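You operate a simulated robot arm through the tools that you are given. There is no shell and no other tool. Be economical: measure what you need, move in short steps, check, and stop when the job is done.

Carry out the task below with a simulated robot arm. There is one attempt and no reset: what you move stays moved.

JOB
Put the waste dough lump from the shelf under the parts table on the middle shelf of the right steel shelving. Take the egg carton from the top of the tools table and put it on the middle shelf of the left steel shelving. Put the orange pad on the small baking tray. Take the standing job card and leave it in the blue crate. Push the front door of the side cabinet shut. Put the cup labelled "taste" from the top of the side cabinet on the bottom shelf of the drying rack and the cup labelled "keep" on the top of the tools table. Any order will do.
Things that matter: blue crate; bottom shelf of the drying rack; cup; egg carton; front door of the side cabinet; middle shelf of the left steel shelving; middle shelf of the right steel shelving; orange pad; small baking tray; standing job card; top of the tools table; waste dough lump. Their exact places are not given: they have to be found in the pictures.

The check looks at the end state, three seconds after you hand in, the way a careful person would. Anything else that was tipped, shoved, dropped, spilled or broken makes it a failure.

ROBOT AND FRAMES
A 7-joint arm with a two-finger gripper on a trunk, on a base that drives. Base frame: it is fixed to the floor where the robot stands at the start and does not move with it; the origin is under the middle of the robot, x ahead of it, y to its left, z up; the surface under the hand at the start is at about z = 0.86. Units: m, degrees, N and s.
With the tool pointing down near the work surface it reaches from about 0.24 to 0.72 m from the robot's upright axis, wherever it stands. Its first joint turns from -166.0 to 166.0 degrees. Places, roughly: blue crate (58x40x13 cm) [-0.1, -4.9, 0.5]; bottom shelf of the drying rack [4.7, 2.3, 0.3]; cup [3, -0.25, 1]; egg carton [0.5, -1.25, 0.75]; front door of the side cabinet [2.8, 0, 0.7]; middle shelf of the left steel shelving [-1.4, 0, 1]; middle shelf of the right steel shelving [-1.4, 1.2, 1]; orange pad (7x10x3 cm) [0.5, -1.4, 0.8]; small baking tray (22x17x2 cm) [0.5, -1.8, 0.8]; standing job card [0.75, -3.5, 0.75]; top of the tools table [0.7, -1.6, 0.8]; waste dough lump (4x4x3 cm) [0.6, -0.2, 0.5]. Payload 2.94 kg.
Tool frame: the origin (TCP) lies between the finger pads and is the grasp point; the fingertips stand 0.03 m ahead of it; z points along the fingers, y is the line along which they close. Largest opening 0.138 m; the body of the gripper starts 0.109 m behind the TCP.
Orientation is that of the tool frame in the base frame, as [roll, pitch, yaw] about the fixed x, y, z axes, in that order (R = Rz(yaw) Ry(pitch) Rx(roll)). With the fingers straight down and closing along the base's y, the tool's x points along the base's -x, its y along +y and its z along -z.

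CONTROLS
- The arm moves only by the tool send_rows. Its argument "plan" is a list of rows, each a list of 3 entries, a list of its own where there are three numbers: the shift along the base's x, y, z in m, then the turn, a rotation vector about the base's x, y, z in degrees, then the finger opening in m, from 0 to 0.138. In form: [[[dx, dy, dz], [wx, wy, wz], fingers], ...]. A call has 1 to 10 rows; each row is the pose to reach, as a shift and turn from the pose commanded when the call began. Rows are played at 5 a second. More than 0.05 m and 8.6 degrees between two rows, or a gripper value outside its range, and nothing of the call is played. Where a pose cannot be reached the arm comes as near as it can. A force on the tool above 40 N (or 10 N above the force at the start of the call, whichever is more), or a blocked arm, ends the call early, and 0.2 s more pass. The fingers move at their own pace and stop on an object; they squeeze with about 36 N. The grip force told is the motor's: it shows also when the fingers shut on nothing. Time passes only in rows, and 0.2 s behind the last, so rows that repeat a pose let the fingers close. The reply holds the time, the measured pose of the TCP, the force on the tool along the base axes, the opening and the grip force, in the units named above and with some noise, with the torque about the TCP (base axes, N m) and any sound that the robot's microphone picked up.
- Cameras (640 x 400 px; columns grow to the right, rows downward): "scene" is now at [-0.0189, 0.1, 1.3726]; the picture's right is [-0.62, -0.79, 0.00], its down [-0.58, 0.45, -0.68] and it looks along [0.53, -0.42, -0.73] (base axes); focal length 292 px, centre (320, 200). "wrist" rides on the gripper at [0.071, 0.019, -0.146] in the tool frame; the picture's right is [-0.26, 0.96, 0.00], its down [-0.85, -0.23, -0.48] and it looks along [-0.46, -0.12, 0.88] (tool axes); focal length 280 px, centre (320, 200).
- camera(camera): a new picture of that camera. No time passes.
- move_column(by): slides the trunk up (or, below 0, down) by that many m; the arm and the scene camera ride with it, the base frame stays. It gives what a move gives, with no picture.
- steer(legs): drives the robot by 1 to 6 legs, each [ahead, left, turn to the left] in m, m and degrees, along the robot's own axes; the way and the turn of a leg run together, so that a leg with both is an arc; at most 1.5 m and 180 degrees a leg. The arm and the cameras ride along, it lands a little off, and it stops where it bumps. It gives what a move gives.
- turn_head(pan, tilt): turns the head with the scene camera to pan (to the left, within 86 degrees either way) and tilt (down, from -29 to 69), counted from straight ahead of the robot. It gives what a move gives.
- measure_at(camera, pixels): there is no depth. For up to 12 entries [column, row, z] of the newest picture of that camera ("zoom" is the newest enlarged one), the place [x, y] in the base frame at which the ray of that pixel passes the height z, good to about 0.002 m, but the place of the scene camera against the robot may be out by one fixed shift of up to 0.018 m in any direction. No time passes.
- close_up(camera, box): a new picture of the part [left, top, right, bottom] of that camera's present view, enlarged. No time passes.
- close_job(): hands the job in; it is judged then, once.

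Work in short steps. Measure before you move; look again where a grasp or a placing could have gone wrong, and mend it. You have 131 turns and 136 pictures in all, those below and enlarged ones among them. Open the gripper and draw the arm clear of the work before you hand the job in, unless the task says otherwise.

The tools are called by a JSON object that holds its "api" and its "payload". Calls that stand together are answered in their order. send_rows: Moves the arm, as the interface text tells. Its arguments: {"type":"object","properties":{"plan":{"type":"array","items":{"type":"array"}}},"required":["plan"]} The other tools are called the same way: move_column (by) slides the trunk up or down; steer (legs) drives the base; turn_head (pan, tilt) turns the head that bears the scene camera; camera (camera) takes a picture; measure_at (camera, pixels) gives the place at which the rays of pixels pass given heights; close_up (camera, box) takes an enlarged picture of a part of a camera's view; close_job () hands the job in.

At the start:

```text
t: 0.0
tool_pos: [0.2849, -0.2081, 0.8881]
ee_rot: [-180.0, 0.0, -180.0]
wrist_force: [-0.1, 0.2, 0.1]
ft_torque: [0.0, -0.02, -0.01]
finger_gap: 0.1381
gripper_force: 0.1
trunk travel left (down, up): [-0.225, 0.229]
robot x, y, heading: [0.0035, 0.0007, -0.1]
head pan, tilt: [-38.2, 47.2]
```

scene: 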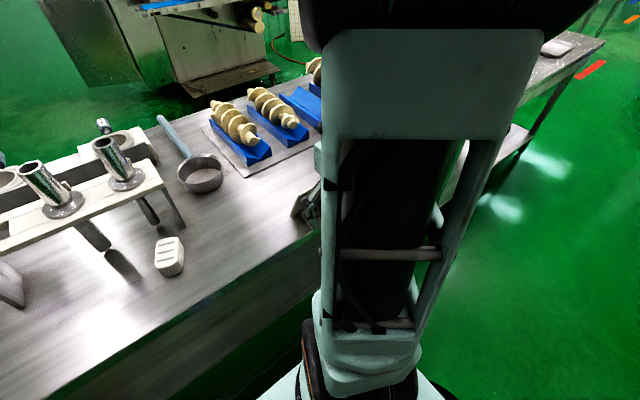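
wrist: 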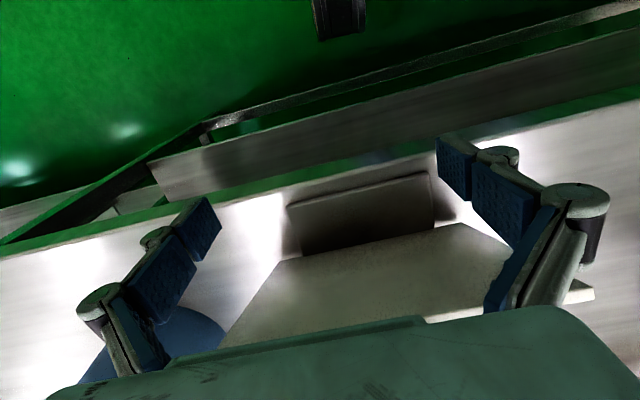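

The arm blocks the middle of the scene picture; I look around with the head to get the lay of the room.

{"api": "turn_head", "payload": {"pan": -80, "tilt": 25}}

{"api": "camera", "payload": {"camera": "scene"}}

{"api": "turn_head", "payload": {"pan": 10, "tilt": 15}}

{"api": "camera", "payload": {"camera": "scene"}}

{"api": "turn_head", "payload": {"pan": 80, "tilt": 20}}

{"api": "camera", "payload": {"camera": "scene"}}

```text
t: 1.1
tool_pos: [0.2849, -0.2078, 0.8873]
ee_rot: [180.0, 0.0, -179.9]
wrist_force: [0.7, 0.4, 0.2]
ft_torque: [-0.02, 0.01, 0.02]
finger_gap: 0.1379
gripper_force: 0.0
trunk travel left (down, up): [-0.225, 0.229]
robot x, y, heading: [0.0011, -0.0006, -0.0]
head pan, tilt: [-80.0, 25.0]
```

```text
133 pictures are left
```

scene: 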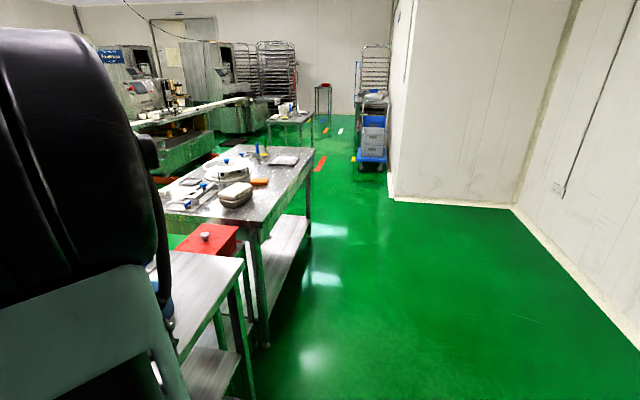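

```text
t: 2.7
tool_pos: [0.2857, -0.2092, 0.8884]
ee_rot: [179.9, 0.0, -180.0]
wrist_force: [-0.1, 0.4, 0.1]
ft_torque: [0.0, 0.02, 0.02]
finger_gap: 0.1382
gripper_force: 0.1
trunk travel left (down, up): [-0.225, 0.229]
robot x, y, heading: [0.0004, 0.0016, 0.1]
head pan, tilt: [10.0, 15.0]
```

```text
132 pictures are left
```

scene: 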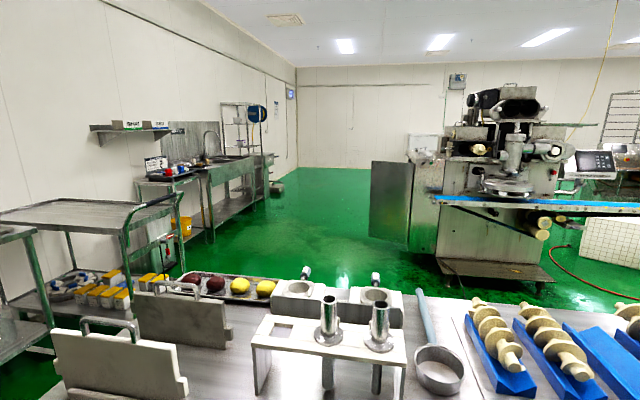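

```text
t: 4.2
tool_pos: [0.2861, -0.2089, 0.8871]
ee_rot: [-179.9, 0.0, -179.9]
wrist_force: [0.5, 0.2, 0.9]
ft_torque: [0.0, 0.02, 0.0]
finger_gap: 0.138
gripper_force: 0.1
trunk travel left (down, up): [-0.225, 0.229]
robot x, y, heading: [0.0032, 0.0002, -0.0]
head pan, tilt: [80.0, 20.0]
```

```text
131 pictures are left
```

scene: 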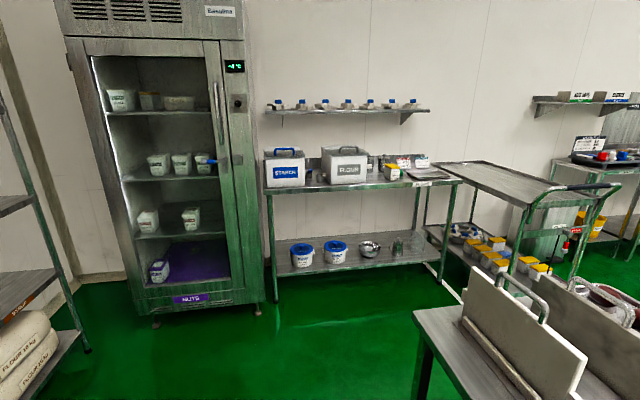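

The room is clear: parts table ahead, tools table to the right, shelving behind. I back off a bit from the parts table to see its lower shelf.

{"api": "steer", "payload": {"legs": [[-0.45, 0, 0]]}}

{"api": "turn_head", "payload": {"pan": -20, "tilt": 40}}

{"api": "camera", "payload": {"camera": "scene"}}

{"api": "camera", "payload": {"camera": "wrist"}}

```text
t: 6.8
tool_pos: [-0.1521, -0.2074, 0.888]
ee_rot: [179.9, 0.0, -179.3]
wrist_force: [0.4, 0.2, 0.2]
ft_torque: [-0.01, -0.01, 0.0]
finger_gap: 0.138
gripper_force: 0.1
trunk travel left (down, up): [-0.225, 0.229]
robot x, y, heading: [-0.4436, -0.001, 0.7]
head pan, tilt: [80.0, 20.0]
```

```text
t: 8.6
tool_pos: [-0.1519, -0.2088, 0.8879]
ee_rot: [180.0, -0.1, -179.2]
wrist_force: [1.0, -0.4, -0.3]
ft_torque: [-0.02, 0.06, -0.04]
finger_gap: 0.1379
gripper_force: 0.0
trunk travel left (down, up): [-0.225, 0.229]
robot x, y, heading: [-0.4412, -0.0017, 0.6]
head pan, tilt: [-20.0, 40.0]
```

```text
130 pictures are left
```

scene: 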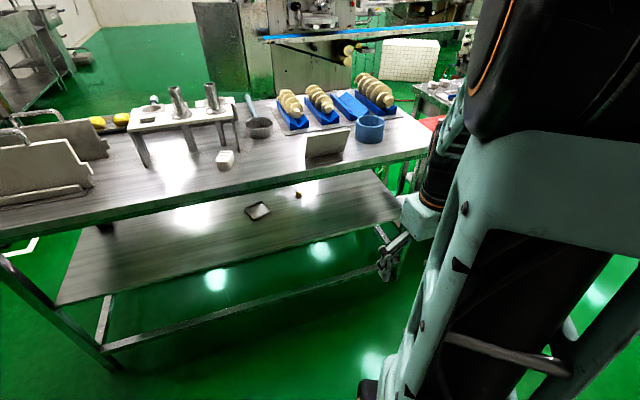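

```text
129 pictures are left
```

wrist: 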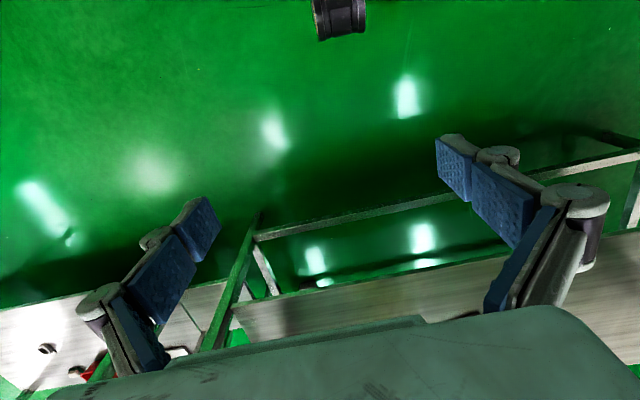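

On the lower shelf I see a dish at (258,210) and a small brown lump at (298,195). I enlarge and measure.

{"api": "close_up", "payload": {"camera": "scene", "box": [220, 150, 380, 250]}}

{"api": "measure_at", "payload": {"camera": "scene", "pixels": [[298, 198, 0.45], [298, 198, 0.5], [258, 211, 0.5], [57, 303, 0.5], [403, 220, 0.5], [0, 235, 0.86], [437, 150, 0.86], [300, 180, 0.86], [325, 160, 0.86], [224, 168, 0.86]]}}

```text
4.00 times, centred on (300, 200) of scene
```

zoom: 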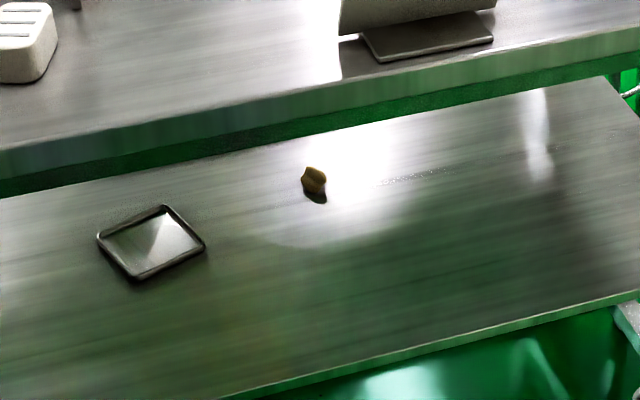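

```text
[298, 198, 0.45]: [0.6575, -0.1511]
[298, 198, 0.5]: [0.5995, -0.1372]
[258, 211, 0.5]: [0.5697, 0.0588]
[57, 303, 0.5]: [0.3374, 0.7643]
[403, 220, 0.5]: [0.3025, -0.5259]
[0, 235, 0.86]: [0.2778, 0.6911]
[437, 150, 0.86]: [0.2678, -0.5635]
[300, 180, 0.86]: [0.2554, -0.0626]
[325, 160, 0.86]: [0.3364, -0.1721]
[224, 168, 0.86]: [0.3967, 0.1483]
```

The lump is near (0.60,-0.15), the shelf about z 0.48. I lower the trunk and begin turning the tool so that it will point forward with the wrist camera on top.

{"api": "move_column", "payload": {"by": -0.2}}

{"api": "send_rows", "payload": {"plan": [[[0, 0, 0], [0, 0, 8.5], 0.138], [[0, 0, 0], [0, 0, 17], 0.138], [[0, 0, 0], [0, 0, 25.5], 0.138], [[0, 0, 0], [0, 0, 34], 0.138], [[0, 0, 0], [0, 0, 42.5], 0.138], [[0, 0, 0], [0, 0, 51], 0.138], [[0, 0, 0], [0, 0, 59.5], 0.138], [[0, 0, 0], [0, 0, 68], 0.138], [[0, 0, 0], [0, 0, 76.5], 0.138], [[0, 0, 0], [0, 0, 85], 0.138]]}}

{"api": "camera", "payload": {"camera": "scene"}}

```text
t: 10.8
tool_pos: [-0.1523, -0.2071, 0.6881]
ee_rot: [-180.0, 0.1, -179.3]
wrist_force: [0.2, -0.2, -0.5]
ft_torque: [0.02, 0.01, -0.02]
finger_gap: 0.1381
gripper_force: 0.1
trunk travel left (down, up): [-0.025, 0.429]
robot x, y, heading: [-0.4407, -0.0021, 0.8]
head pan, tilt: [-20.0, 40.0]
```

```text
t: 13.0
tool_pos: [-0.1526, -0.2085, 0.6883]
ee_rot: [-180.0, 0.0, -94.2]
wrist_force: [-0.5, 0.1, 0.5]
ft_torque: [0.01, 0.02, -0.02]
finger_gap: 0.1379
gripper_force: 0.0
trunk travel left (down, up): [-0.025, 0.429]
robot x, y, heading: [-0.4389, -0.0032, 0.5]
head pan, tilt: [-20.0, 40.0]
```

```text
127 pictures are left
```

scene: 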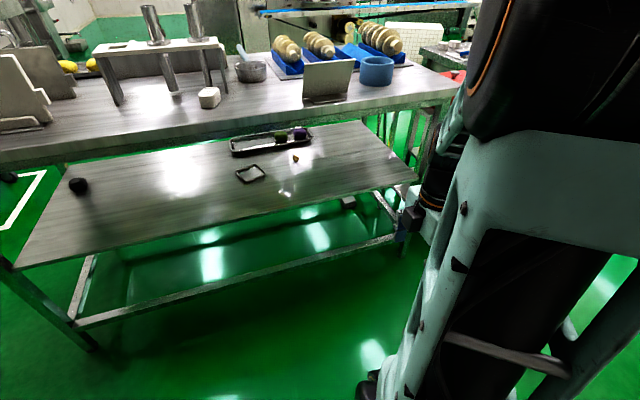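

Rotation works. I triangulate the lump from the lower viewpoint and enlarge the shelf to be sure which piece is the dough.

{"api": "close_up", "payload": {"camera": "scene", "box": [220, 110, 380, 210]}}

{"api": "measure_at", "payload": {"camera": "scene", "pixels": [[296, 161, 0.45], [296, 161, 0.5], [252, 174, 0.45], [252, 174, 0.5], [22, 268, 0.5], [22, 268, 0.45], [420, 180, 0.45], [270, 140, 0.5]]}}

{"api": "send_rows", "payload": {"plan": [[[0.02, 0, 0], [0, 0, 8.5], 0.138], [[0.04, 0, 0], [0, 0, 17], 0.138], [[0.06, 0, 0], [0, 0, 25.5], 0.138], [[0.08, 0, 0], [0, 0, 34], 0.138], [[0.08, 0, 0], [0, 0, 42.5], 0.138], [[0.08, 0, 0], [0, 0, 51], 0.138], [[0.08, 0, 0], [0, 0, 59.5], 0.138], [[0.08, 0, 0], [0, 0, 68], 0.138], [[0.08, 0, 0], [0, 0, 76.5], 0.138], [[0.08, 0, 0], [0, 0, 85], 0.138]]}}

```text
4.00 times, centred on (300, 160) of scene
```

zoom: 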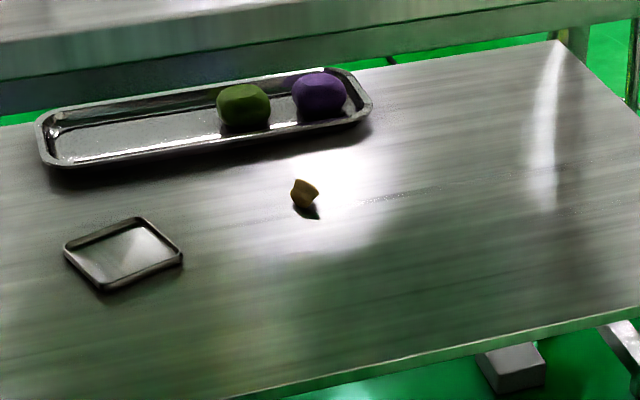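

```text
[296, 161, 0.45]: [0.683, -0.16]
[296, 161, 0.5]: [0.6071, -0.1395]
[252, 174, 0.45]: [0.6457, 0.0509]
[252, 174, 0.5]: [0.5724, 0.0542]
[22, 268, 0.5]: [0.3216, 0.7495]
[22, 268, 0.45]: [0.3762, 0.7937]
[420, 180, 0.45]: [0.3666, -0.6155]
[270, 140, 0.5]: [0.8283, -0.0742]
```

```text
t: 15.2
tool_pos: [-0.0718, -0.2086, 0.689]
ee_rot: [179.9, 0.0, -9.2]
wrist_force: [0.4, 0.4, 0.0]
ft_torque: [-0.06, 0.02, 0.02]
finger_gap: 0.1381
gripper_force: 0.1
trunk travel left (down, up): [-0.025, 0.429]
robot x, y, heading: [-0.4372, -0.0007, 0.9]
head pan, tilt: [-20.0, 40.0]
```

Shelf is at z≈0.50, dough at about (0.60,-0.14). Now I square the yaw and pitch the tool forward while stretching the arm out, still short of the table.

{"api": "send_rows", "payload": {"plan": [[[0, 0, 0], [0, 0, 8.5], 0.138]]}}

{"api": "send_rows", "payload": {"plan": [[[0.02, 0.005, 0], [0, -8, 0], 0.138], [[0.05, 0.01, 0], [0, -16, 0], 0.138], [[0.08, 0.015, 0], [0, -24, 0], 0.138], [[0.11, 0.02, -0.01], [0, -32, 0], 0.138], [[0.14, 0.025, -0.02], [0, -40, 0], 0.138], [[0.17, 0.03, -0.03], [0, -48, 0], 0.138], [[0.2, 0.035, -0.05], [0, -56, 0], 0.138], [[0.22, 0.04, -0.07], [0, -64, 0], 0.138], [[0.24, 0.05, -0.09], [0, -72, 0], 0.138], [[0.24, 0.05, -0.1], [0, -75, 0], 0.138]]}}

{"api": "camera", "payload": {"camera": "wrist"}}

{"api": "camera", "payload": {"camera": "scene"}}

```text
t: 15.6
tool_pos: [-0.073, -0.2081, 0.6878]
ee_rot: [179.8, 0.0, -0.7]
wrist_force: [0.3, -0.1, 0.1]
ft_torque: [-0.03, 0.0, 0.01]
finger_gap: 0.1378
gripper_force: 0.0
trunk travel left (down, up): [-0.025, 0.429]
robot x, y, heading: [-0.4393, -0.0001, 0.8]
head pan, tilt: [-20.0, 40.0]
```

```text
t: 17.8
tool_pos: [0.1678, -0.1588, 0.5891]
ee_rot: [-177.3, -75.0, -2.8]
wrist_force: [-1.8, 1.1, 0.0]
ft_torque: [-0.01, 0.01, -0.01]
finger_gap: 0.1382
gripper_force: 0.0
trunk travel left (down, up): [-0.025, 0.429]
robot x, y, heading: [-0.4407, -0.0054, 0.6]
head pan, tilt: [-20.0, 40.0]
```

```text
125 pictures are left
```

wrist: 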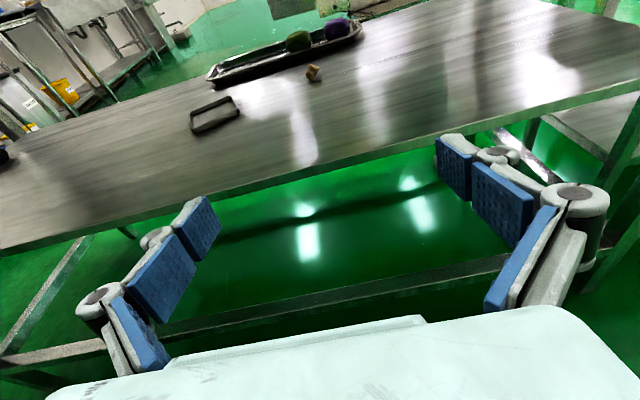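

```text
124 pictures are left
```

scene: 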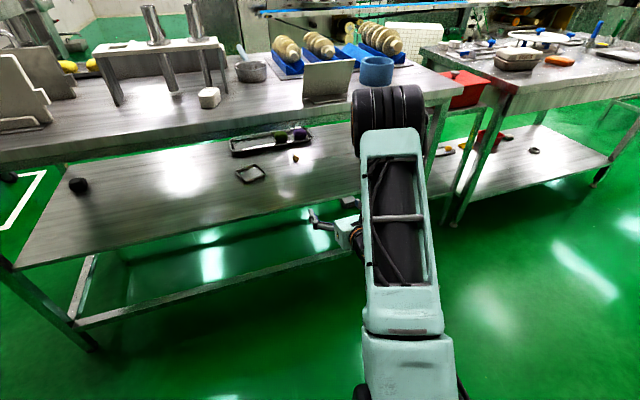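

The wrist camera, now on top, sees the dough at (313,73). I measure it and the table edge from here before extending under the table.

{"api": "measure_at", "payload": {"camera": "wrist", "pixels": [[313, 80, 0.5], [313, 73, 0.515], [215, 115, 0.5], [320, 175, 0.5], [345, 45, 0.5]]}}

{"api": "measure_at", "payload": {"camera": "scene", "pixels": [[390, 90, 0.9], [390, 90, 1.0], [390, 150, 0.9], [395, 325, 0.9], [340, 215, 0.65], [440, 88, 0.86], [440, 95, 0.82], [200, 143, 0.82]]}}

```text
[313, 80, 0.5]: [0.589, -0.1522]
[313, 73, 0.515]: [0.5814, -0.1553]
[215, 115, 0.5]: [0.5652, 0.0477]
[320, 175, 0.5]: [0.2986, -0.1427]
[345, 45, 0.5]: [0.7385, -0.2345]
```

```text
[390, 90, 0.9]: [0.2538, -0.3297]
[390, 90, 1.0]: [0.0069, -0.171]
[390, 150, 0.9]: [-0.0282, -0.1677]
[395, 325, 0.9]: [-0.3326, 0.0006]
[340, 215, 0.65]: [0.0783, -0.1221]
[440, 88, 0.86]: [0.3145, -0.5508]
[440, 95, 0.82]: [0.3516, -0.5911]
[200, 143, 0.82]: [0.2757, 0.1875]
```

The dough reads (0.585,-0.153); shelf front edge x≈0.30. I lower the trunk fully and extend the arm to see how the elbow falls.

{"api": "move_column", "payload": {"by": -0.02}}

{"api": "send_rows", "payload": {"plan": [[[0.03, 0, 0], [0, -2, 0], 0.138], [[0.06, 0, 0], [0, -2, 0], 0.138], [[0.09, 0, 0], [0, -2, 0], 0.138], [[0.12, 0, 0], [0, -2, 0], 0.138], [[0.15, 0, 0], [0, -2, 0], 0.138], [[0.18, 0, 0], [0, -2, 0], 0.138], [[0.2, 0, 0], [0, -2, 0], 0.138]]}}

{"api": "turn_head", "payload": {"pan": -20, "tilt": 30}}

{"api": "camera", "payload": {"camera": "scene"}}

{"api": "camera", "payload": {"camera": "wrist"}}

```text
t: 18.4
tool_pos: [0.1681, -0.159, 0.5684]
ee_rot: [-177.0, -75.1, -3.2]
wrist_force: [0.7, 0.0, -0.8]
ft_torque: [0.01, -0.04, 0.01]
finger_gap: 0.1382
gripper_force: 0.0
trunk travel left (down, up): [-0.005, 0.449]
robot x, y, heading: [-0.4402, -0.0015, 0.8]
head pan, tilt: [-20.0, 40.0]
```

```text
t: 20.0
tool_pos: [0.3682, -0.1561, 0.5683]
ee_rot: [-176.2, -76.9, -3.9]
wrist_force: [-0.3, 0.1, 0.2]
ft_torque: [0.01, 0.04, 0.03]
finger_gap: 0.1379
gripper_force: 0.1
trunk travel left (down, up): [-0.005, 0.449]
robot x, y, heading: [-0.4409, -0.0036, 1.0]
head pan, tilt: [-20.0, 40.0]
```

```text
t: 20.8
tool_pos: [0.368, -0.1561, 0.569]
ee_rot: [-176.4, -77.0, -3.7]
wrist_force: [0.5, 0.7, -0.2]
ft_torque: [0.0, 0.01, 0.02]
finger_gap: 0.1381
gripper_force: 0.1
trunk travel left (down, up): [-0.005, 0.449]
robot x, y, heading: [-0.4419, -0.0022, 0.5]
head pan, tilt: [-20.0, 30.0]
```

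```text
123 pictures are left
```

scene: 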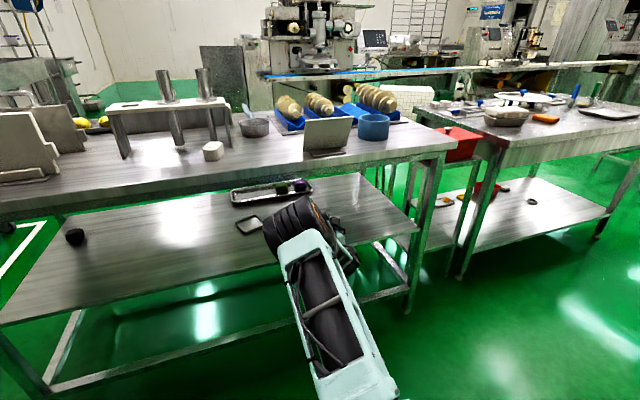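

```text
122 pictures are left
```

wrist: 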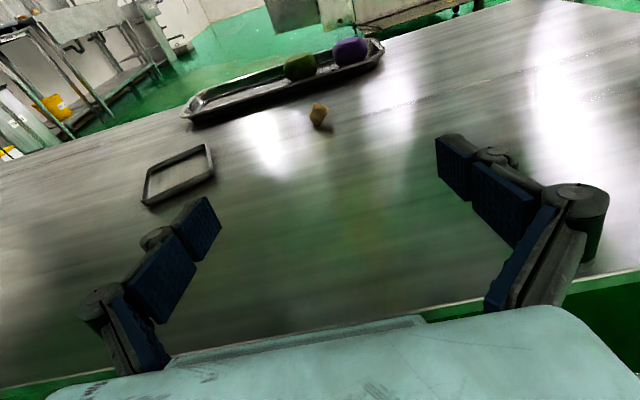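

The elbow has dropped below the table top. I extend another 0.1 and then drive ahead, keeping the tool about 6 cm above the shelf.

{"api": "send_rows", "payload": {"plan": [[[0.03, 0, -0.005], [0, 0, 0], 0.138], [[0.06, 0, -0.01], [0, 0, 0], 0.138], [[0.09, 0, -0.015], [0, 0, 0], 0.138], [[0.1, 0, -0.015], [0, 0, 0], 0.138]]}}

{"api": "camera", "payload": {"camera": "scene"}}

{"api": "camera", "payload": {"camera": "wrist"}}

```text
t: 21.8
tool_pos: [0.4675, -0.1569, 0.5557]
ee_rot: [-176.4, -77.1, -3.9]
wrist_force: [-0.5, 0.3, -0.3]
ft_torque: [-0.02, 0.03, 0.01]
finger_gap: 0.138
gripper_force: 0.1
trunk travel left (down, up): [-0.005, 0.449]
robot x, y, heading: [-0.439, -0.0018, 0.6]
head pan, tilt: [-20.0, 30.0]
```

```text
121 pictures are left
```

scene: 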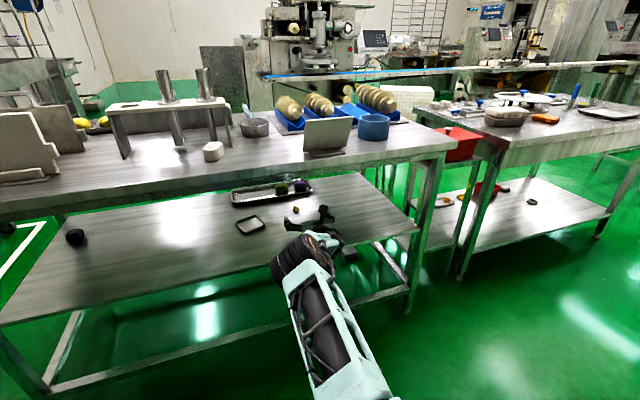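

```text
120 pictures are left
```

wrist: 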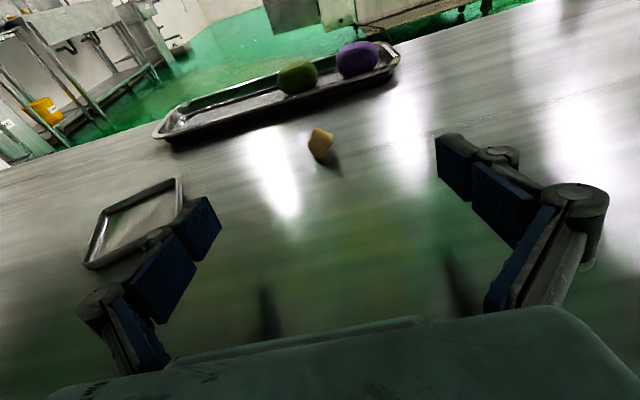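

The dough sits at (320,145) between the fingers; I re-measure it.

{"api": "measure_at", "payload": {"camera": "wrist", "pixels": [[320, 159, 0.5], [320, 145, 0.515], [183, 190, 0.5], [330, 107, 0.5]]}}

{"api": "close_up", "payload": {"camera": "wrist", "box": [240, 100, 400, 200]}}

```text
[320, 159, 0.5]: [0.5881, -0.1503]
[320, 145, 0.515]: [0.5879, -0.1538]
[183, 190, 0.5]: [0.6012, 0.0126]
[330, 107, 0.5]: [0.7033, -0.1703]
```

```text
4.00 times, centred on (320, 150) of wrist
```

zoom: 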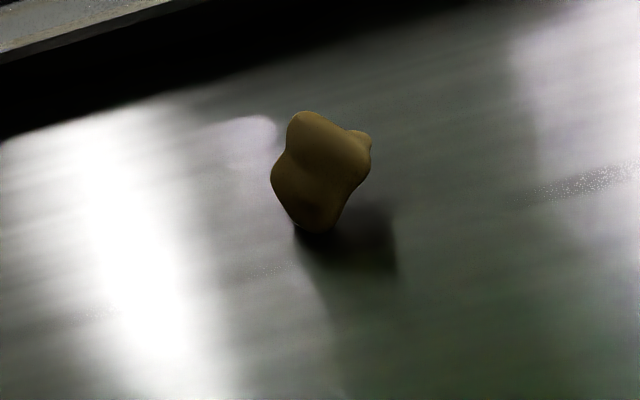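

Dough centre ≈(0.595,-0.154). I drive 8 cm ahead, keeping the arm as is.

{"api": "steer", "payload": {"legs": [[0.08, 0, 0]]}}

{"api": "camera", "payload": {"camera": "wrist"}}

```text
t: 22.8
tool_pos: [0.5485, -0.1555, 0.5554]
ee_rot: [-176.4, -77.0, -3.7]
wrist_force: [0.5, -0.2, 0.1]
ft_torque: [0.01, 0.0, -0.03]
finger_gap: 0.1381
gripper_force: 0.0
trunk travel left (down, up): [-0.005, 0.449]
robot x, y, heading: [-0.3599, -0.0031, 0.8]
head pan, tilt: [-20.0, 30.0]
```

```text
118 pictures are left
```

wrist: 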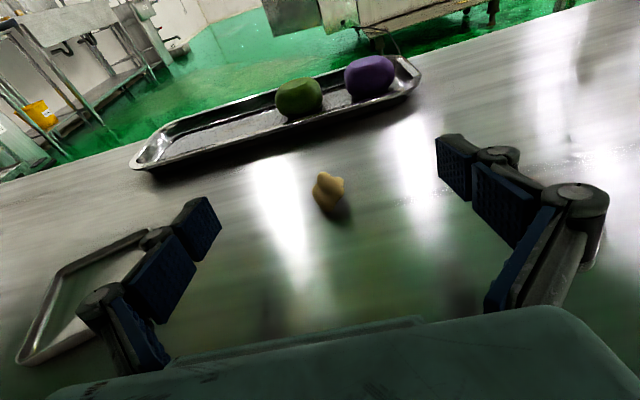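

Dough at (328,190), centred between the fingertips. I go forward 4.7 cm and down 3 cm, then close.

{"api": "send_rows", "payload": {"plan": [[[0.015, 0, -0.01], [0, 0, 0], 0.138], [[0.03, 0, -0.02], [0, 0, 0], 0.12], [[0.042, 0, -0.03], [0, 0, 0], 0.1], [[0.047, 0, -0.033], [0, 0, 0], 0.08], [[0.047, 0, -0.033], [0, 0, 0], 0.08]]}}

{"api": "camera", "payload": {"camera": "wrist"}}

```text
t: 24.0
tool_pos: [0.5956, -0.1546, 0.5236]
ee_rot: [-176.5, -77.1, -3.7]
wrist_force: [-0.2, -0.2, 4.2]
ft_torque: [-0.09, 0.52, 0.0]
finger_gap: 0.0801
gripper_force: 0.1
trunk travel left (down, up): [-0.005, 0.449]
robot x, y, heading: [-0.3622, 0.0025, 0.6]
head pan, tilt: [-20.0, 30.0]
```

```text
117 pictures are left
```

wrist: 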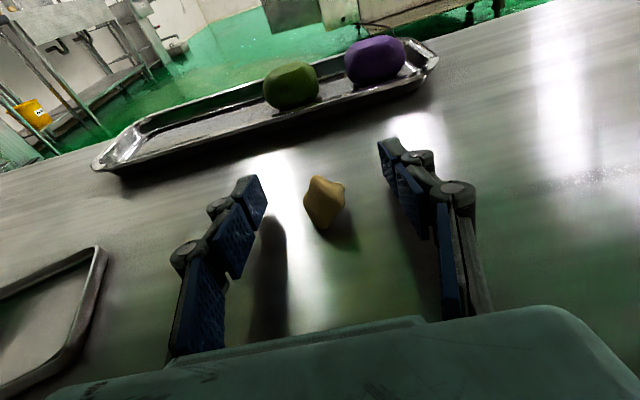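

The tips just touch the shelf (4 N) and the dough is between them. I raise 3 mm and close.

{"api": "send_rows", "payload": {"plan": [[[0.005, 0, 0.003], [0, 0, 0], 0.05], [[0.005, 0, 0.003], [0, 0, 0], 0.02], [[0.005, 0, 0.003], [0, 0, 0], 0.0], [[0.005, 0, 0.003], [0, 0, 0], 0.0], [[0.005, 0, 0.003], [0, 0, 0], 0.0], [[0.005, 0, 0.02], [0, 0, 0], 0.0], [[0.005, 0, 0.05], [0, 0, 0], 0.0]]}}

{"api": "camera", "payload": {"camera": "wrist"}}

```text
t: 25.6
tool_pos: [0.5998, -0.1547, 0.5726]
ee_rot: [-176.3, -77.1, -3.7]
wrist_force: [-0.1, -0.3, -0.1]
ft_torque: [0.0, -0.04, 0.02]
finger_gap: 0.022
gripper_force: 36.1
trunk travel left (down, up): [-0.005, 0.449]
robot x, y, heading: [-0.3592, -0.0013, 0.8]
head pan, tilt: [-20.0, 30.0]
```

```text
116 pictures are left
```

wrist: 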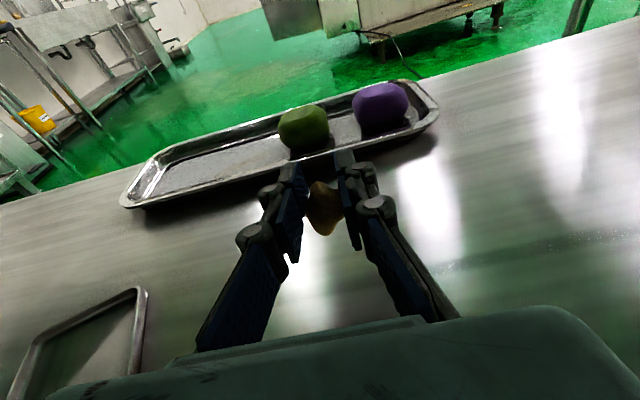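

Dough is held (gap 0.022, 36 N). I drive back 0.2 m and retract the arm out from under the table.

{"api": "steer", "payload": {"legs": [[-0.2, 0, 0]]}}

{"api": "send_rows", "payload": {"plan": [[[-0.03, 0, 0], [0, 0, 0], 0], [[-0.06, 0, 0], [0, 0, 0], 0], [[-0.09, 0, 0], [0, 0, 0], 0], [[-0.12, 0, 0], [0, 0, 0], 0], [[-0.15, 0, 0], [0, 0, 0], 0], [[-0.18, 0, 0], [0, 0, 0], 0], [[-0.21, 0, 0], [0, 0, 0], 0], [[-0.24, 0, 0], [0, 0, 0], 0], [[-0.27, 0, 0], [0, 0, 0], 0]]}}

{"api": "turn_head", "payload": {"pan": 86, "tilt": 30}}

{"api": "camera", "payload": {"camera": "scene"}}

```text
t: 27.2
tool_pos: [0.3997, -0.1563, 0.5718]
ee_rot: [-176.3, -77.0, -3.6]
wrist_force: [-0.2, -0.2, 0.3]
ft_torque: [-0.04, 0.0, 0.0]
finger_gap: 0.0216
gripper_force: 36.0
trunk travel left (down, up): [-0.005, 0.449]
robot x, y, heading: [-0.5571, -0.0053, 0.8]
head pan, tilt: [-20.0, 30.0]
```

```text
t: 29.2
tool_pos: [0.1308, -0.1573, 0.5735]
ee_rot: [-176.4, -77.0, -3.6]
wrist_force: [0.2, 0.1, -0.1]
ft_torque: [-0.01, 0.01, -0.01]
finger_gap: 0.0216
gripper_force: 35.7
trunk travel left (down, up): [-0.005, 0.449]
robot x, y, heading: [-0.5623, -0.0031, 0.7]
head pan, tilt: [-20.0, 30.0]
```

```text
t: 31.0
tool_pos: [0.1314, -0.1577, 0.5741]
ee_rot: [-176.4, -77.0, -3.5]
wrist_force: [0.7, 0.9, -0.9]
ft_torque: [0.03, 0.02, 0.02]
finger_gap: 0.0215
gripper_force: 36.5
trunk travel left (down, up): [-0.005, 0.449]
robot x, y, heading: [-0.5597, -0.0047, 0.8]
head pan, tilt: [85.9, 30.0]
```

```text
115 pictures are left
```

scene: 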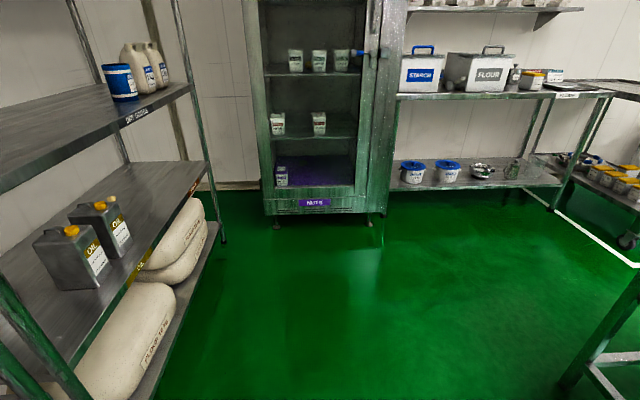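

Right shelving is visible at left. I turn 90° left in place (sweep radius 0.75 clears the table at 0.82), raise the trunk, and look left at the shelving.

{"api": "steer", "payload": {"legs": [[0, 0, 90]]}}

{"api": "move_column", "payload": {"by": 0.3}}

{"api": "turn_head", "payload": {"pan": 60, "tilt": 15}}

{"api": "camera", "payload": {"camera": "scene"}}

```text
t: 35.3
tool_pos: [-0.4246, 0.6921, 0.5725]
ee_rot: [-176.4, -77.1, 87.7]
wrist_force: [0.5, -1.0, -1.5]
ft_torque: [0.0, 0.02, -0.02]
finger_gap: 0.0209
gripper_force: 36.1
trunk travel left (down, up): [-0.005, 0.449]
robot x, y, heading: [-0.5599, -0.0034, 92.1]
head pan, tilt: [85.9, 30.0]
```

```text
t: 38.3
tool_pos: [-0.4248, 0.6922, 0.8728]
ee_rot: [-176.4, -77.0, 87.8]
wrist_force: [0.2, 0.2, -0.5]
ft_torque: [0.0, -0.05, 0.0]
finger_gap: 0.0208
gripper_force: 35.6
trunk travel left (down, up): [-0.305, 0.149]
robot x, y, heading: [-0.565, -0.0038, 92.3]
head pan, tilt: [85.9, 30.0]
```

```text
t: 39.2
tool_pos: [-0.4248, 0.6917, 0.873]
ee_rot: [-176.4, -77.0, 87.7]
wrist_force: [-0.4, -0.1, 0.1]
ft_torque: [-0.02, -0.01, -0.02]
finger_gap: 0.0206
gripper_force: 36.2
trunk travel left (down, up): [-0.305, 0.149]
robot x, y, heading: [-0.5603, -0.0022, 92.1]
head pan, tilt: [60.0, 15.0]
```

```text
114 pictures are left
```

scene: 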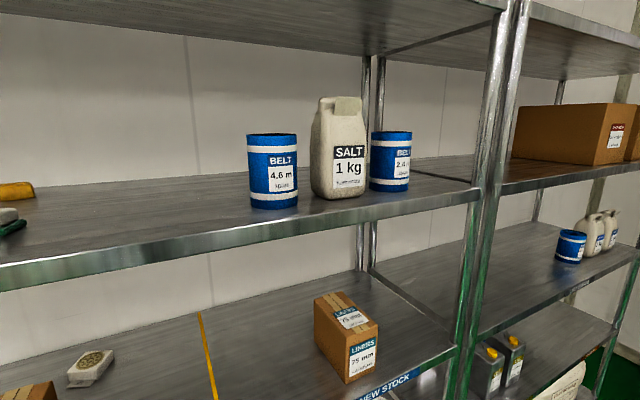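

I need the shelf heights. I take views tilted down and up, to count shelves.

{"api": "turn_head", "payload": {"pan": 80, "tilt": 40}}

{"api": "camera", "payload": {"camera": "scene"}}

{"api": "turn_head", "payload": {"pan": 35, "tilt": 12}}

{"api": "camera", "payload": {"camera": "scene"}}

```text
t: 40.1
tool_pos: [-0.424, 0.693, 0.8735]
ee_rot: [-176.4, -77.0, 87.7]
wrist_force: [-0.3, -0.2, 0.5]
ft_torque: [0.05, -0.01, -0.02]
finger_gap: 0.0206
gripper_force: 36.3
trunk travel left (down, up): [-0.305, 0.149]
robot x, y, heading: [-0.5628, -0.0051, 92.2]
head pan, tilt: [80.0, 40.0]
```

```text
113 pictures are left
```

scene: 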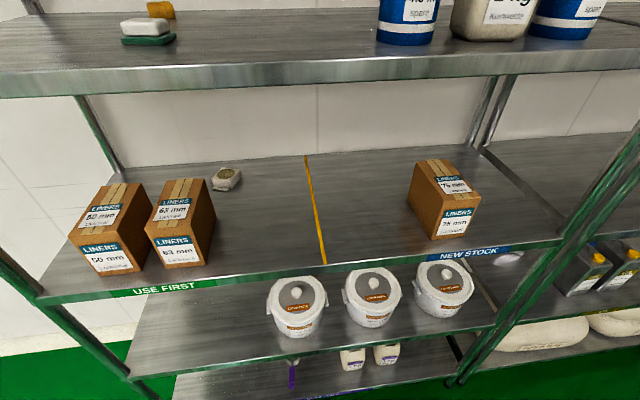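

```text
t: 41.2
tool_pos: [-0.4246, 0.692, 0.8726]
ee_rot: [-176.5, -77.0, 87.8]
wrist_force: [0.0, 0.0, 0.0]
ft_torque: [-0.01, -0.02, -0.03]
finger_gap: 0.0207
gripper_force: 36.1
trunk travel left (down, up): [-0.305, 0.149]
robot x, y, heading: [-0.5643, -0.0053, 91.9]
head pan, tilt: [35.0, 12.0]
```

```text
112 pictures are left
```

scene: 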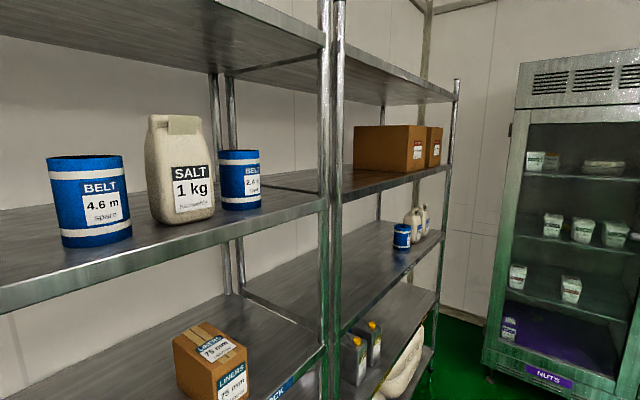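

Each unit has five shelves; the middle one of the right unit carries the blue can and jugs. To get its position I look down at the near post's foot.

{"api": "turn_head", "payload": {"pan": 40, "tilt": 38}}

{"api": "camera", "payload": {"camera": "scene"}}

```text
t: 42.1
tool_pos: [-0.4248, 0.6913, 0.8725]
ee_rot: [-176.5, -77.0, 87.7]
wrist_force: [0.8, 0.0, 0.6]
ft_torque: [0.01, 0.01, 0.04]
finger_gap: 0.0205
gripper_force: 36.0
trunk travel left (down, up): [-0.305, 0.149]
robot x, y, heading: [-0.563, -0.0041, 92.0]
head pan, tilt: [40.0, 38.0]
```

```text
111 pictures are left
```

scene: 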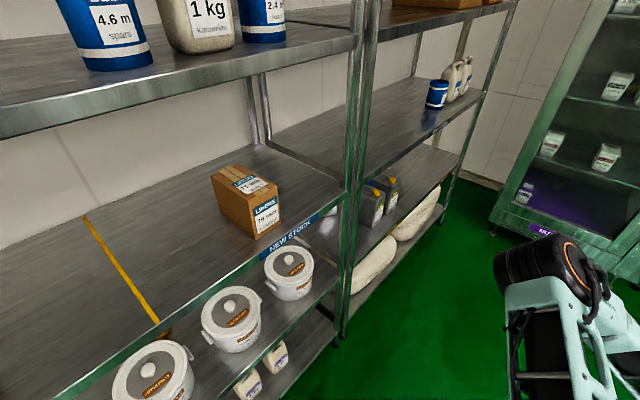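

Post feet visible at (343,338) and (440,222); I measure both, and the middle shelf corners for several heights.

{"api": "measure_at", "payload": {"camera": "scene", "pixels": [[343, 338, 0.0], [440, 222, 0.0], [483, 97, 0.9], [483, 97, 1.0], [359, 180, 0.9], [359, 180, 1.0], [350, 205, 0.9], [350, 205, 1.0], [437, 106, 0.95], [467, 92, 0.95], [280, 130, 0.95], [300, 155, 0.95]]}}

```text
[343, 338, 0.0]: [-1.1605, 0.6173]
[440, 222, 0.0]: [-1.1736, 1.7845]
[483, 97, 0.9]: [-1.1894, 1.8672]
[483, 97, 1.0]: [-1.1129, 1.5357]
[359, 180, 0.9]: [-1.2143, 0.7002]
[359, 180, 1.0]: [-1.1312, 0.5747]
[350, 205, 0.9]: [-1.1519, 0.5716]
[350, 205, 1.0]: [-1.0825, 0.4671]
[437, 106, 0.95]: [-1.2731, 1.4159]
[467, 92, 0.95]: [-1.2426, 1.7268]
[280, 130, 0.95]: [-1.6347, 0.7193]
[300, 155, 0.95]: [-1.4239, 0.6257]
```

Right unit front x≈-1.165, y 0.62–1.785, middle shelf top z≈0.93–0.96. I drive up along the aisle, turn to face the shelving, and raise the trunk.

{"api": "steer", "payload": {"legs": [[0.79, -0.2, 0], [0, 0, 88]]}}

{"api": "move_column", "payload": {"by": 0.14}}

{"api": "turn_head", "payload": {"pan": -10, "tilt": 30}}

{"api": "camera", "payload": {"camera": "scene"}}

{"api": "camera", "payload": {"camera": "wrist"}}

```text
t: 50.1
tool_pos: [-1.0747, 0.9517, 0.8737]
ee_rot: [-176.4, -77.0, 174.6]
wrist_force: [-0.7, -0.2, 0.2]
ft_torque: [0.02, 0.01, 0.01]
finger_gap: 0.0211
gripper_force: 36.0
trunk travel left (down, up): [-0.305, 0.149]
robot x, y, heading: [-0.3838, 0.7757, 178.9]
head pan, tilt: [40.0, 38.0]
```

```text
t: 51.8
tool_pos: [-1.0729, 0.9524, 1.0128]
ee_rot: [-176.3, -77.0, 174.6]
wrist_force: [0.3, 0.2, 0.2]
ft_torque: [0.0, 0.0, -0.01]
finger_gap: 0.0207
gripper_force: 36.0
trunk travel left (down, up): [-0.445, 0.009]
robot x, y, heading: [-0.3851, 0.7756, 178.9]
head pan, tilt: [40.0, 38.0]
```

```text
t: 53.0
tool_pos: [-1.0738, 0.9527, 1.0125]
ee_rot: [-176.4, -77.0, 174.7]
wrist_force: [-0.3, -0.2, -1.2]
ft_torque: [0.01, -0.03, 0.0]
finger_gap: 0.0211
gripper_force: 36.1
trunk travel left (down, up): [-0.445, 0.009]
robot x, y, heading: [-0.3853, 0.7768, 179.1]
head pan, tilt: [-10.0, 30.0]
```

```text
110 pictures are left
```

scene: 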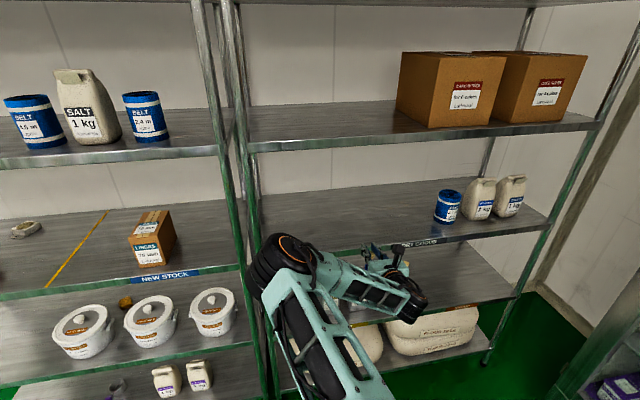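

```text
109 pictures are left
```

wrist: 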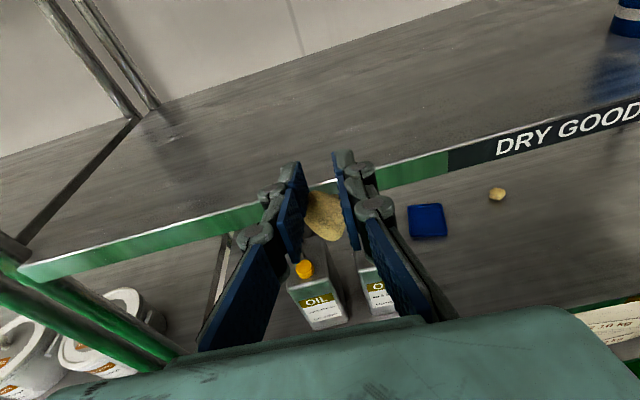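

The middle shelf ("DRY GOODS") is right ahead and free here. I check the edge height against x≈-1.165.

{"api": "measure_at", "payload": {"camera": "wrist", "pixels": [[240, 208, 0.9], [240, 208, 0.93], [240, 208, 0.96], [410, 163, 0.93]]}}

{"api": "measure_at", "payload": {"camera": "scene", "pixels": [[455, 240, 0.9], [455, 240, 0.93], [455, 240, 0.96]]}}

```text
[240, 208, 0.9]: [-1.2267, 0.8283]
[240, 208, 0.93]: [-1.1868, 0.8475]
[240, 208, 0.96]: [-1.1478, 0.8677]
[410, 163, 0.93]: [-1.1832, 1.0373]
```

```text
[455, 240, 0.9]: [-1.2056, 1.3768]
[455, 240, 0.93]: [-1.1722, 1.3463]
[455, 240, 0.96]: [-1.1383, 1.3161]
```

Shelf top z≈0.94; TCP at 1.01 clears it. I drive 0.22 m ahead to bring the dough over the shelf.

{"api": "steer", "payload": {"legs": [[0.22, 0, 0]]}}

{"api": "send_rows", "payload": {"plan": [[[0, 0, -0.015], [0, 0, 0], 0], [[0, 0, -0.03], [0, 0, 0], 0]]}}

{"api": "camera", "payload": {"camera": "wrist"}}

```text
t: 54.7
tool_pos: [-1.2919, 0.9572, 1.0122]
ee_rot: [-176.4, -77.0, 174.5]
wrist_force: [-0.3, 0.4, -1.0]
ft_torque: [0.05, 0.01, -0.03]
finger_gap: 0.0209
gripper_force: 36.3
trunk travel left (down, up): [-0.445, 0.009]
robot x, y, heading: [-0.6017, 0.7778, 179.1]
head pan, tilt: [-10.0, 30.0]
```

```text
t: 55.3
tool_pos: [-1.2923, 0.9556, 0.9896]
ee_rot: [-176.9, -77.9, 175.0]
wrist_force: [0.0, -0.7, 25.9]
ft_torque: [0.21, -0.2, 0.0]
finger_gap: 0.0211
gripper_force: 35.5
trunk travel left (down, up): [-0.445, 0.009]
robot x, y, heading: [-0.6042, 0.7822, 179.1]
head pan, tilt: [-10.0, 30.0]
```

```text
108 pictures are left
```

wrist: 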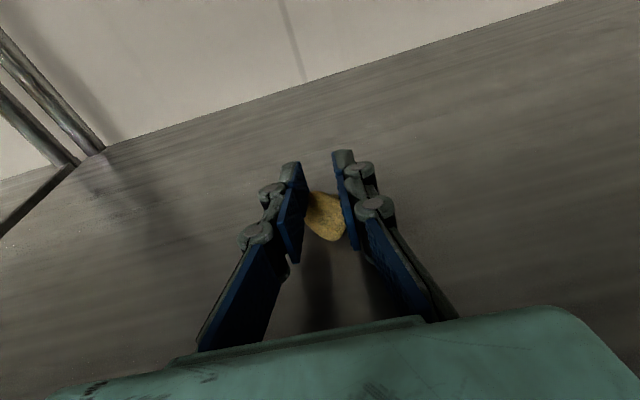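

26 N upward at the tool: the dough is pressed on the shelf (shelf a bit higher than thought). I ease up 7 mm and open.

{"api": "send_rows", "payload": {"plan": [[[0, 0, 0.005], [0, 0, 0], 0], [[0, 0, 0.005], [0, 0, 0], 0.03], [[0, 0, 0.005], [0, 0, 0], 0.06], [[0, 0, 0.005], [0, 0, 0], 0.08], [[0, 0, 0.005], [0, 0, 0], 0.08]]}}

{"api": "camera", "payload": {"camera": "wrist"}}

```text
t: 56.5
tool_pos: [-1.2924, 0.9571, 0.9862]
ee_rot: [-176.3, -77.0, 174.6]
wrist_force: [-0.1, -0.1, -0.7]
ft_torque: [-0.01, 0.01, -0.04]
finger_gap: 0.0799
gripper_force: 0.0
trunk travel left (down, up): [-0.445, 0.009]
robot x, y, heading: [-0.6065, 0.7798, 178.8]
head pan, tilt: [-10.0, 30.0]
```

```text
107 pictures are left
```

wrist: 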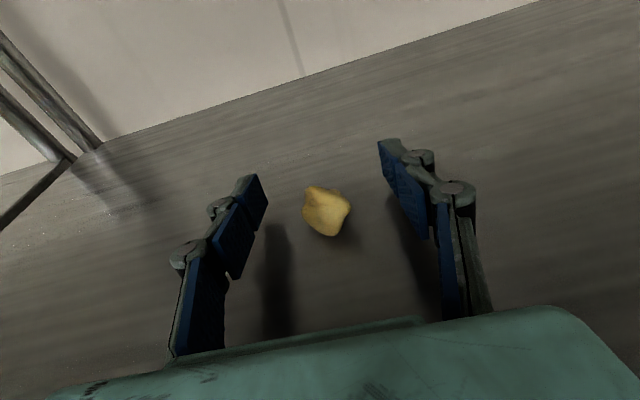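

Dough rests on the shelf. I lift, back away, then fold the tool to point down nearer to the robot.

{"api": "send_rows", "payload": {"plan": [[[0, 0, 0.02], [0, 0, 0], 0.08], [[0, 0, 0.04], [0, 0, 0], 0.08]]}}

{"api": "steer", "payload": {"legs": [[-0.3, 0, 0]]}}

{"api": "send_rows", "payload": {"plan": [[[0.02, 0, 0], [0, -8, 0], 0.08], [[0.05, 0, 0], [0, -16, 0], 0.08], [[0.08, 0, 0], [0, -24, 0], 0.08], [[0.11, 0, 0], [0, -32, 0], 0.08], [[0.14, 0, 0], [0, -40, 0], 0.08], [[0.17, 0, 0], [0, -48, 0], 0.08], [[0.2, 0, 0], [0, -56, 0], 0.08], [[0.22, 0, 0], [0, -64, 0], 0.08], [[0.24, 0, 0], [0, -72, 0], 0.08], [[0.24, 0, 0], [0, -77, 0], 0.08]]}}

{"api": "camera", "payload": {"camera": "scene"}}

```text
t: 57.1
tool_pos: [-1.2921, 0.9568, 1.0274]
ee_rot: [-176.3, -77.0, 174.4]
wrist_force: [0.5, 0.8, -0.6]
ft_torque: [0.04, -0.02, 0.01]
finger_gap: 0.0802
gripper_force: 0.1
trunk travel left (down, up): [-0.445, 0.009]
robot x, y, heading: [-0.6019, 0.7809, 179.1]
head pan, tilt: [-10.0, 30.0]
```

```text
t: 59.1
tool_pos: [-0.9888, 0.9511, 1.0283]
ee_rot: [-176.4, -77.0, 174.8]
wrist_force: [-0.4, 0.2, 1.4]
ft_torque: [0.03, 0.0, -0.04]
finger_gap: 0.0798
gripper_force: 0.0
trunk travel left (down, up): [-0.445, 0.009]
robot x, y, heading: [-0.3036, 0.7762, 179.0]
head pan, tilt: [-10.0, 30.0]
```

```text
t: 61.4
tool_pos: [-0.7501, 0.9516, 1.0293]
ee_rot: [178.4, -0.1, 178.7]
wrist_force: [-0.3, -0.1, 0.6]
ft_torque: [-0.02, 0.0, 0.0]
finger_gap: 0.0799
gripper_force: 0.1
trunk travel left (down, up): [-0.445, 0.009]
robot x, y, heading: [-0.3028, 0.7752, 179.2]
head pan, tilt: [-10.0, 30.0]
```

```text
106 pictures are left
```

scene: 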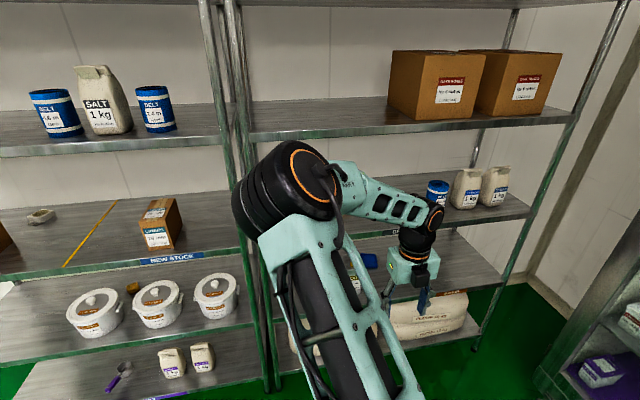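

All clear. I turn to face -y, drive down the aisle to y≈-1.5, and turn to face the tools table.

{"api": "steer", "payload": {"legs": [[0, 0, 91], [1.2, 0, 0], [1.1, 0, 0], [0, 0, 90]]}}

{"api": "turn_head", "payload": {"pan": 15, "tilt": 30}}

{"api": "camera", "payload": {"camera": "scene"}}

```text
t: 80.4
tool_pos: [0.153, -1.7051, 1.0285]
ee_rot: [178.4, 0.0, -0.1]
wrist_force: [1.4, 0.4, 0.0]
ft_torque: [-0.03, 0.0, -0.01]
finger_gap: 0.0799
gripper_force: 0.1
trunk travel left (down, up): [-0.445, 0.009]
robot x, y, heading: [-0.2982, -1.5423, -0.0]
head pan, tilt: [-10.0, 30.0]
```

```text
t: 81.3
tool_pos: [0.1529, -1.7051, 1.0281]
ee_rot: [178.4, -0.1, -0.1]
wrist_force: [-0.1, 0.6, -0.5]
ft_torque: [0.0, 0.0, 0.0]
finger_gap: 0.0801
gripper_force: 0.0
trunk travel left (down, up): [-0.445, 0.009]
robot x, y, heading: [-0.2966, -1.5423, 0.0]
head pan, tilt: [15.0, 30.0]
```

```text
105 pictures are left
```

scene: 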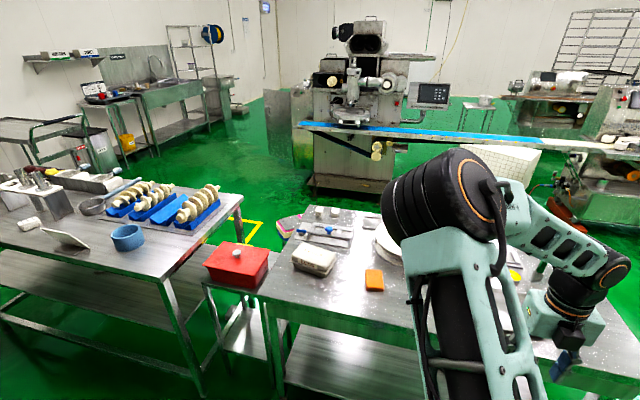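

I see the egg carton (315,260) and the orange pad (374,280). I enlarge and measure them.

{"api": "close_up", "payload": {"camera": "scene", "box": [240, 200, 440, 325]}}

{"api": "measure_at", "payload": {"camera": "scene", "pixels": [[268, 290, 0.8], [268, 290, 0.86], [293, 264, 0.86], [327, 276, 0.86], [337, 260, 0.86], [307, 250, 0.9], [374, 290, 0.86], [370, 270, 0.86], [382, 268, 0.88], [378, 289, 0.88]]}}

{"api": "camera", "payload": {"camera": "wrist"}}

```text
3.20 times, centred on (340, 262) of scene
```

zoom: 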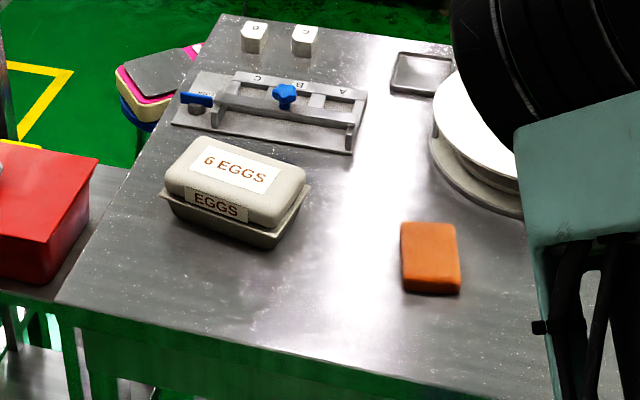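

```text
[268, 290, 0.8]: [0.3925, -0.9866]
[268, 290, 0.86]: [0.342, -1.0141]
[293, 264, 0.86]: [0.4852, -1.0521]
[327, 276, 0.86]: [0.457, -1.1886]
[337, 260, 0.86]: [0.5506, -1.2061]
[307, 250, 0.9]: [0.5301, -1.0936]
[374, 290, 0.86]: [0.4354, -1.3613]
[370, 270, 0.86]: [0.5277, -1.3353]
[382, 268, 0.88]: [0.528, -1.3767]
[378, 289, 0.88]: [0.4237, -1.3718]
```

```text
103 pictures are left
```

wrist: 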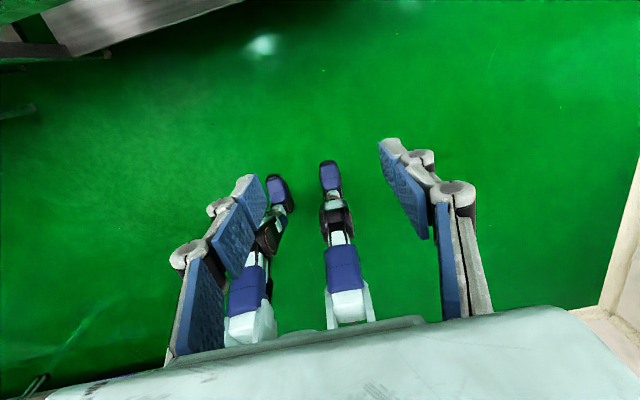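

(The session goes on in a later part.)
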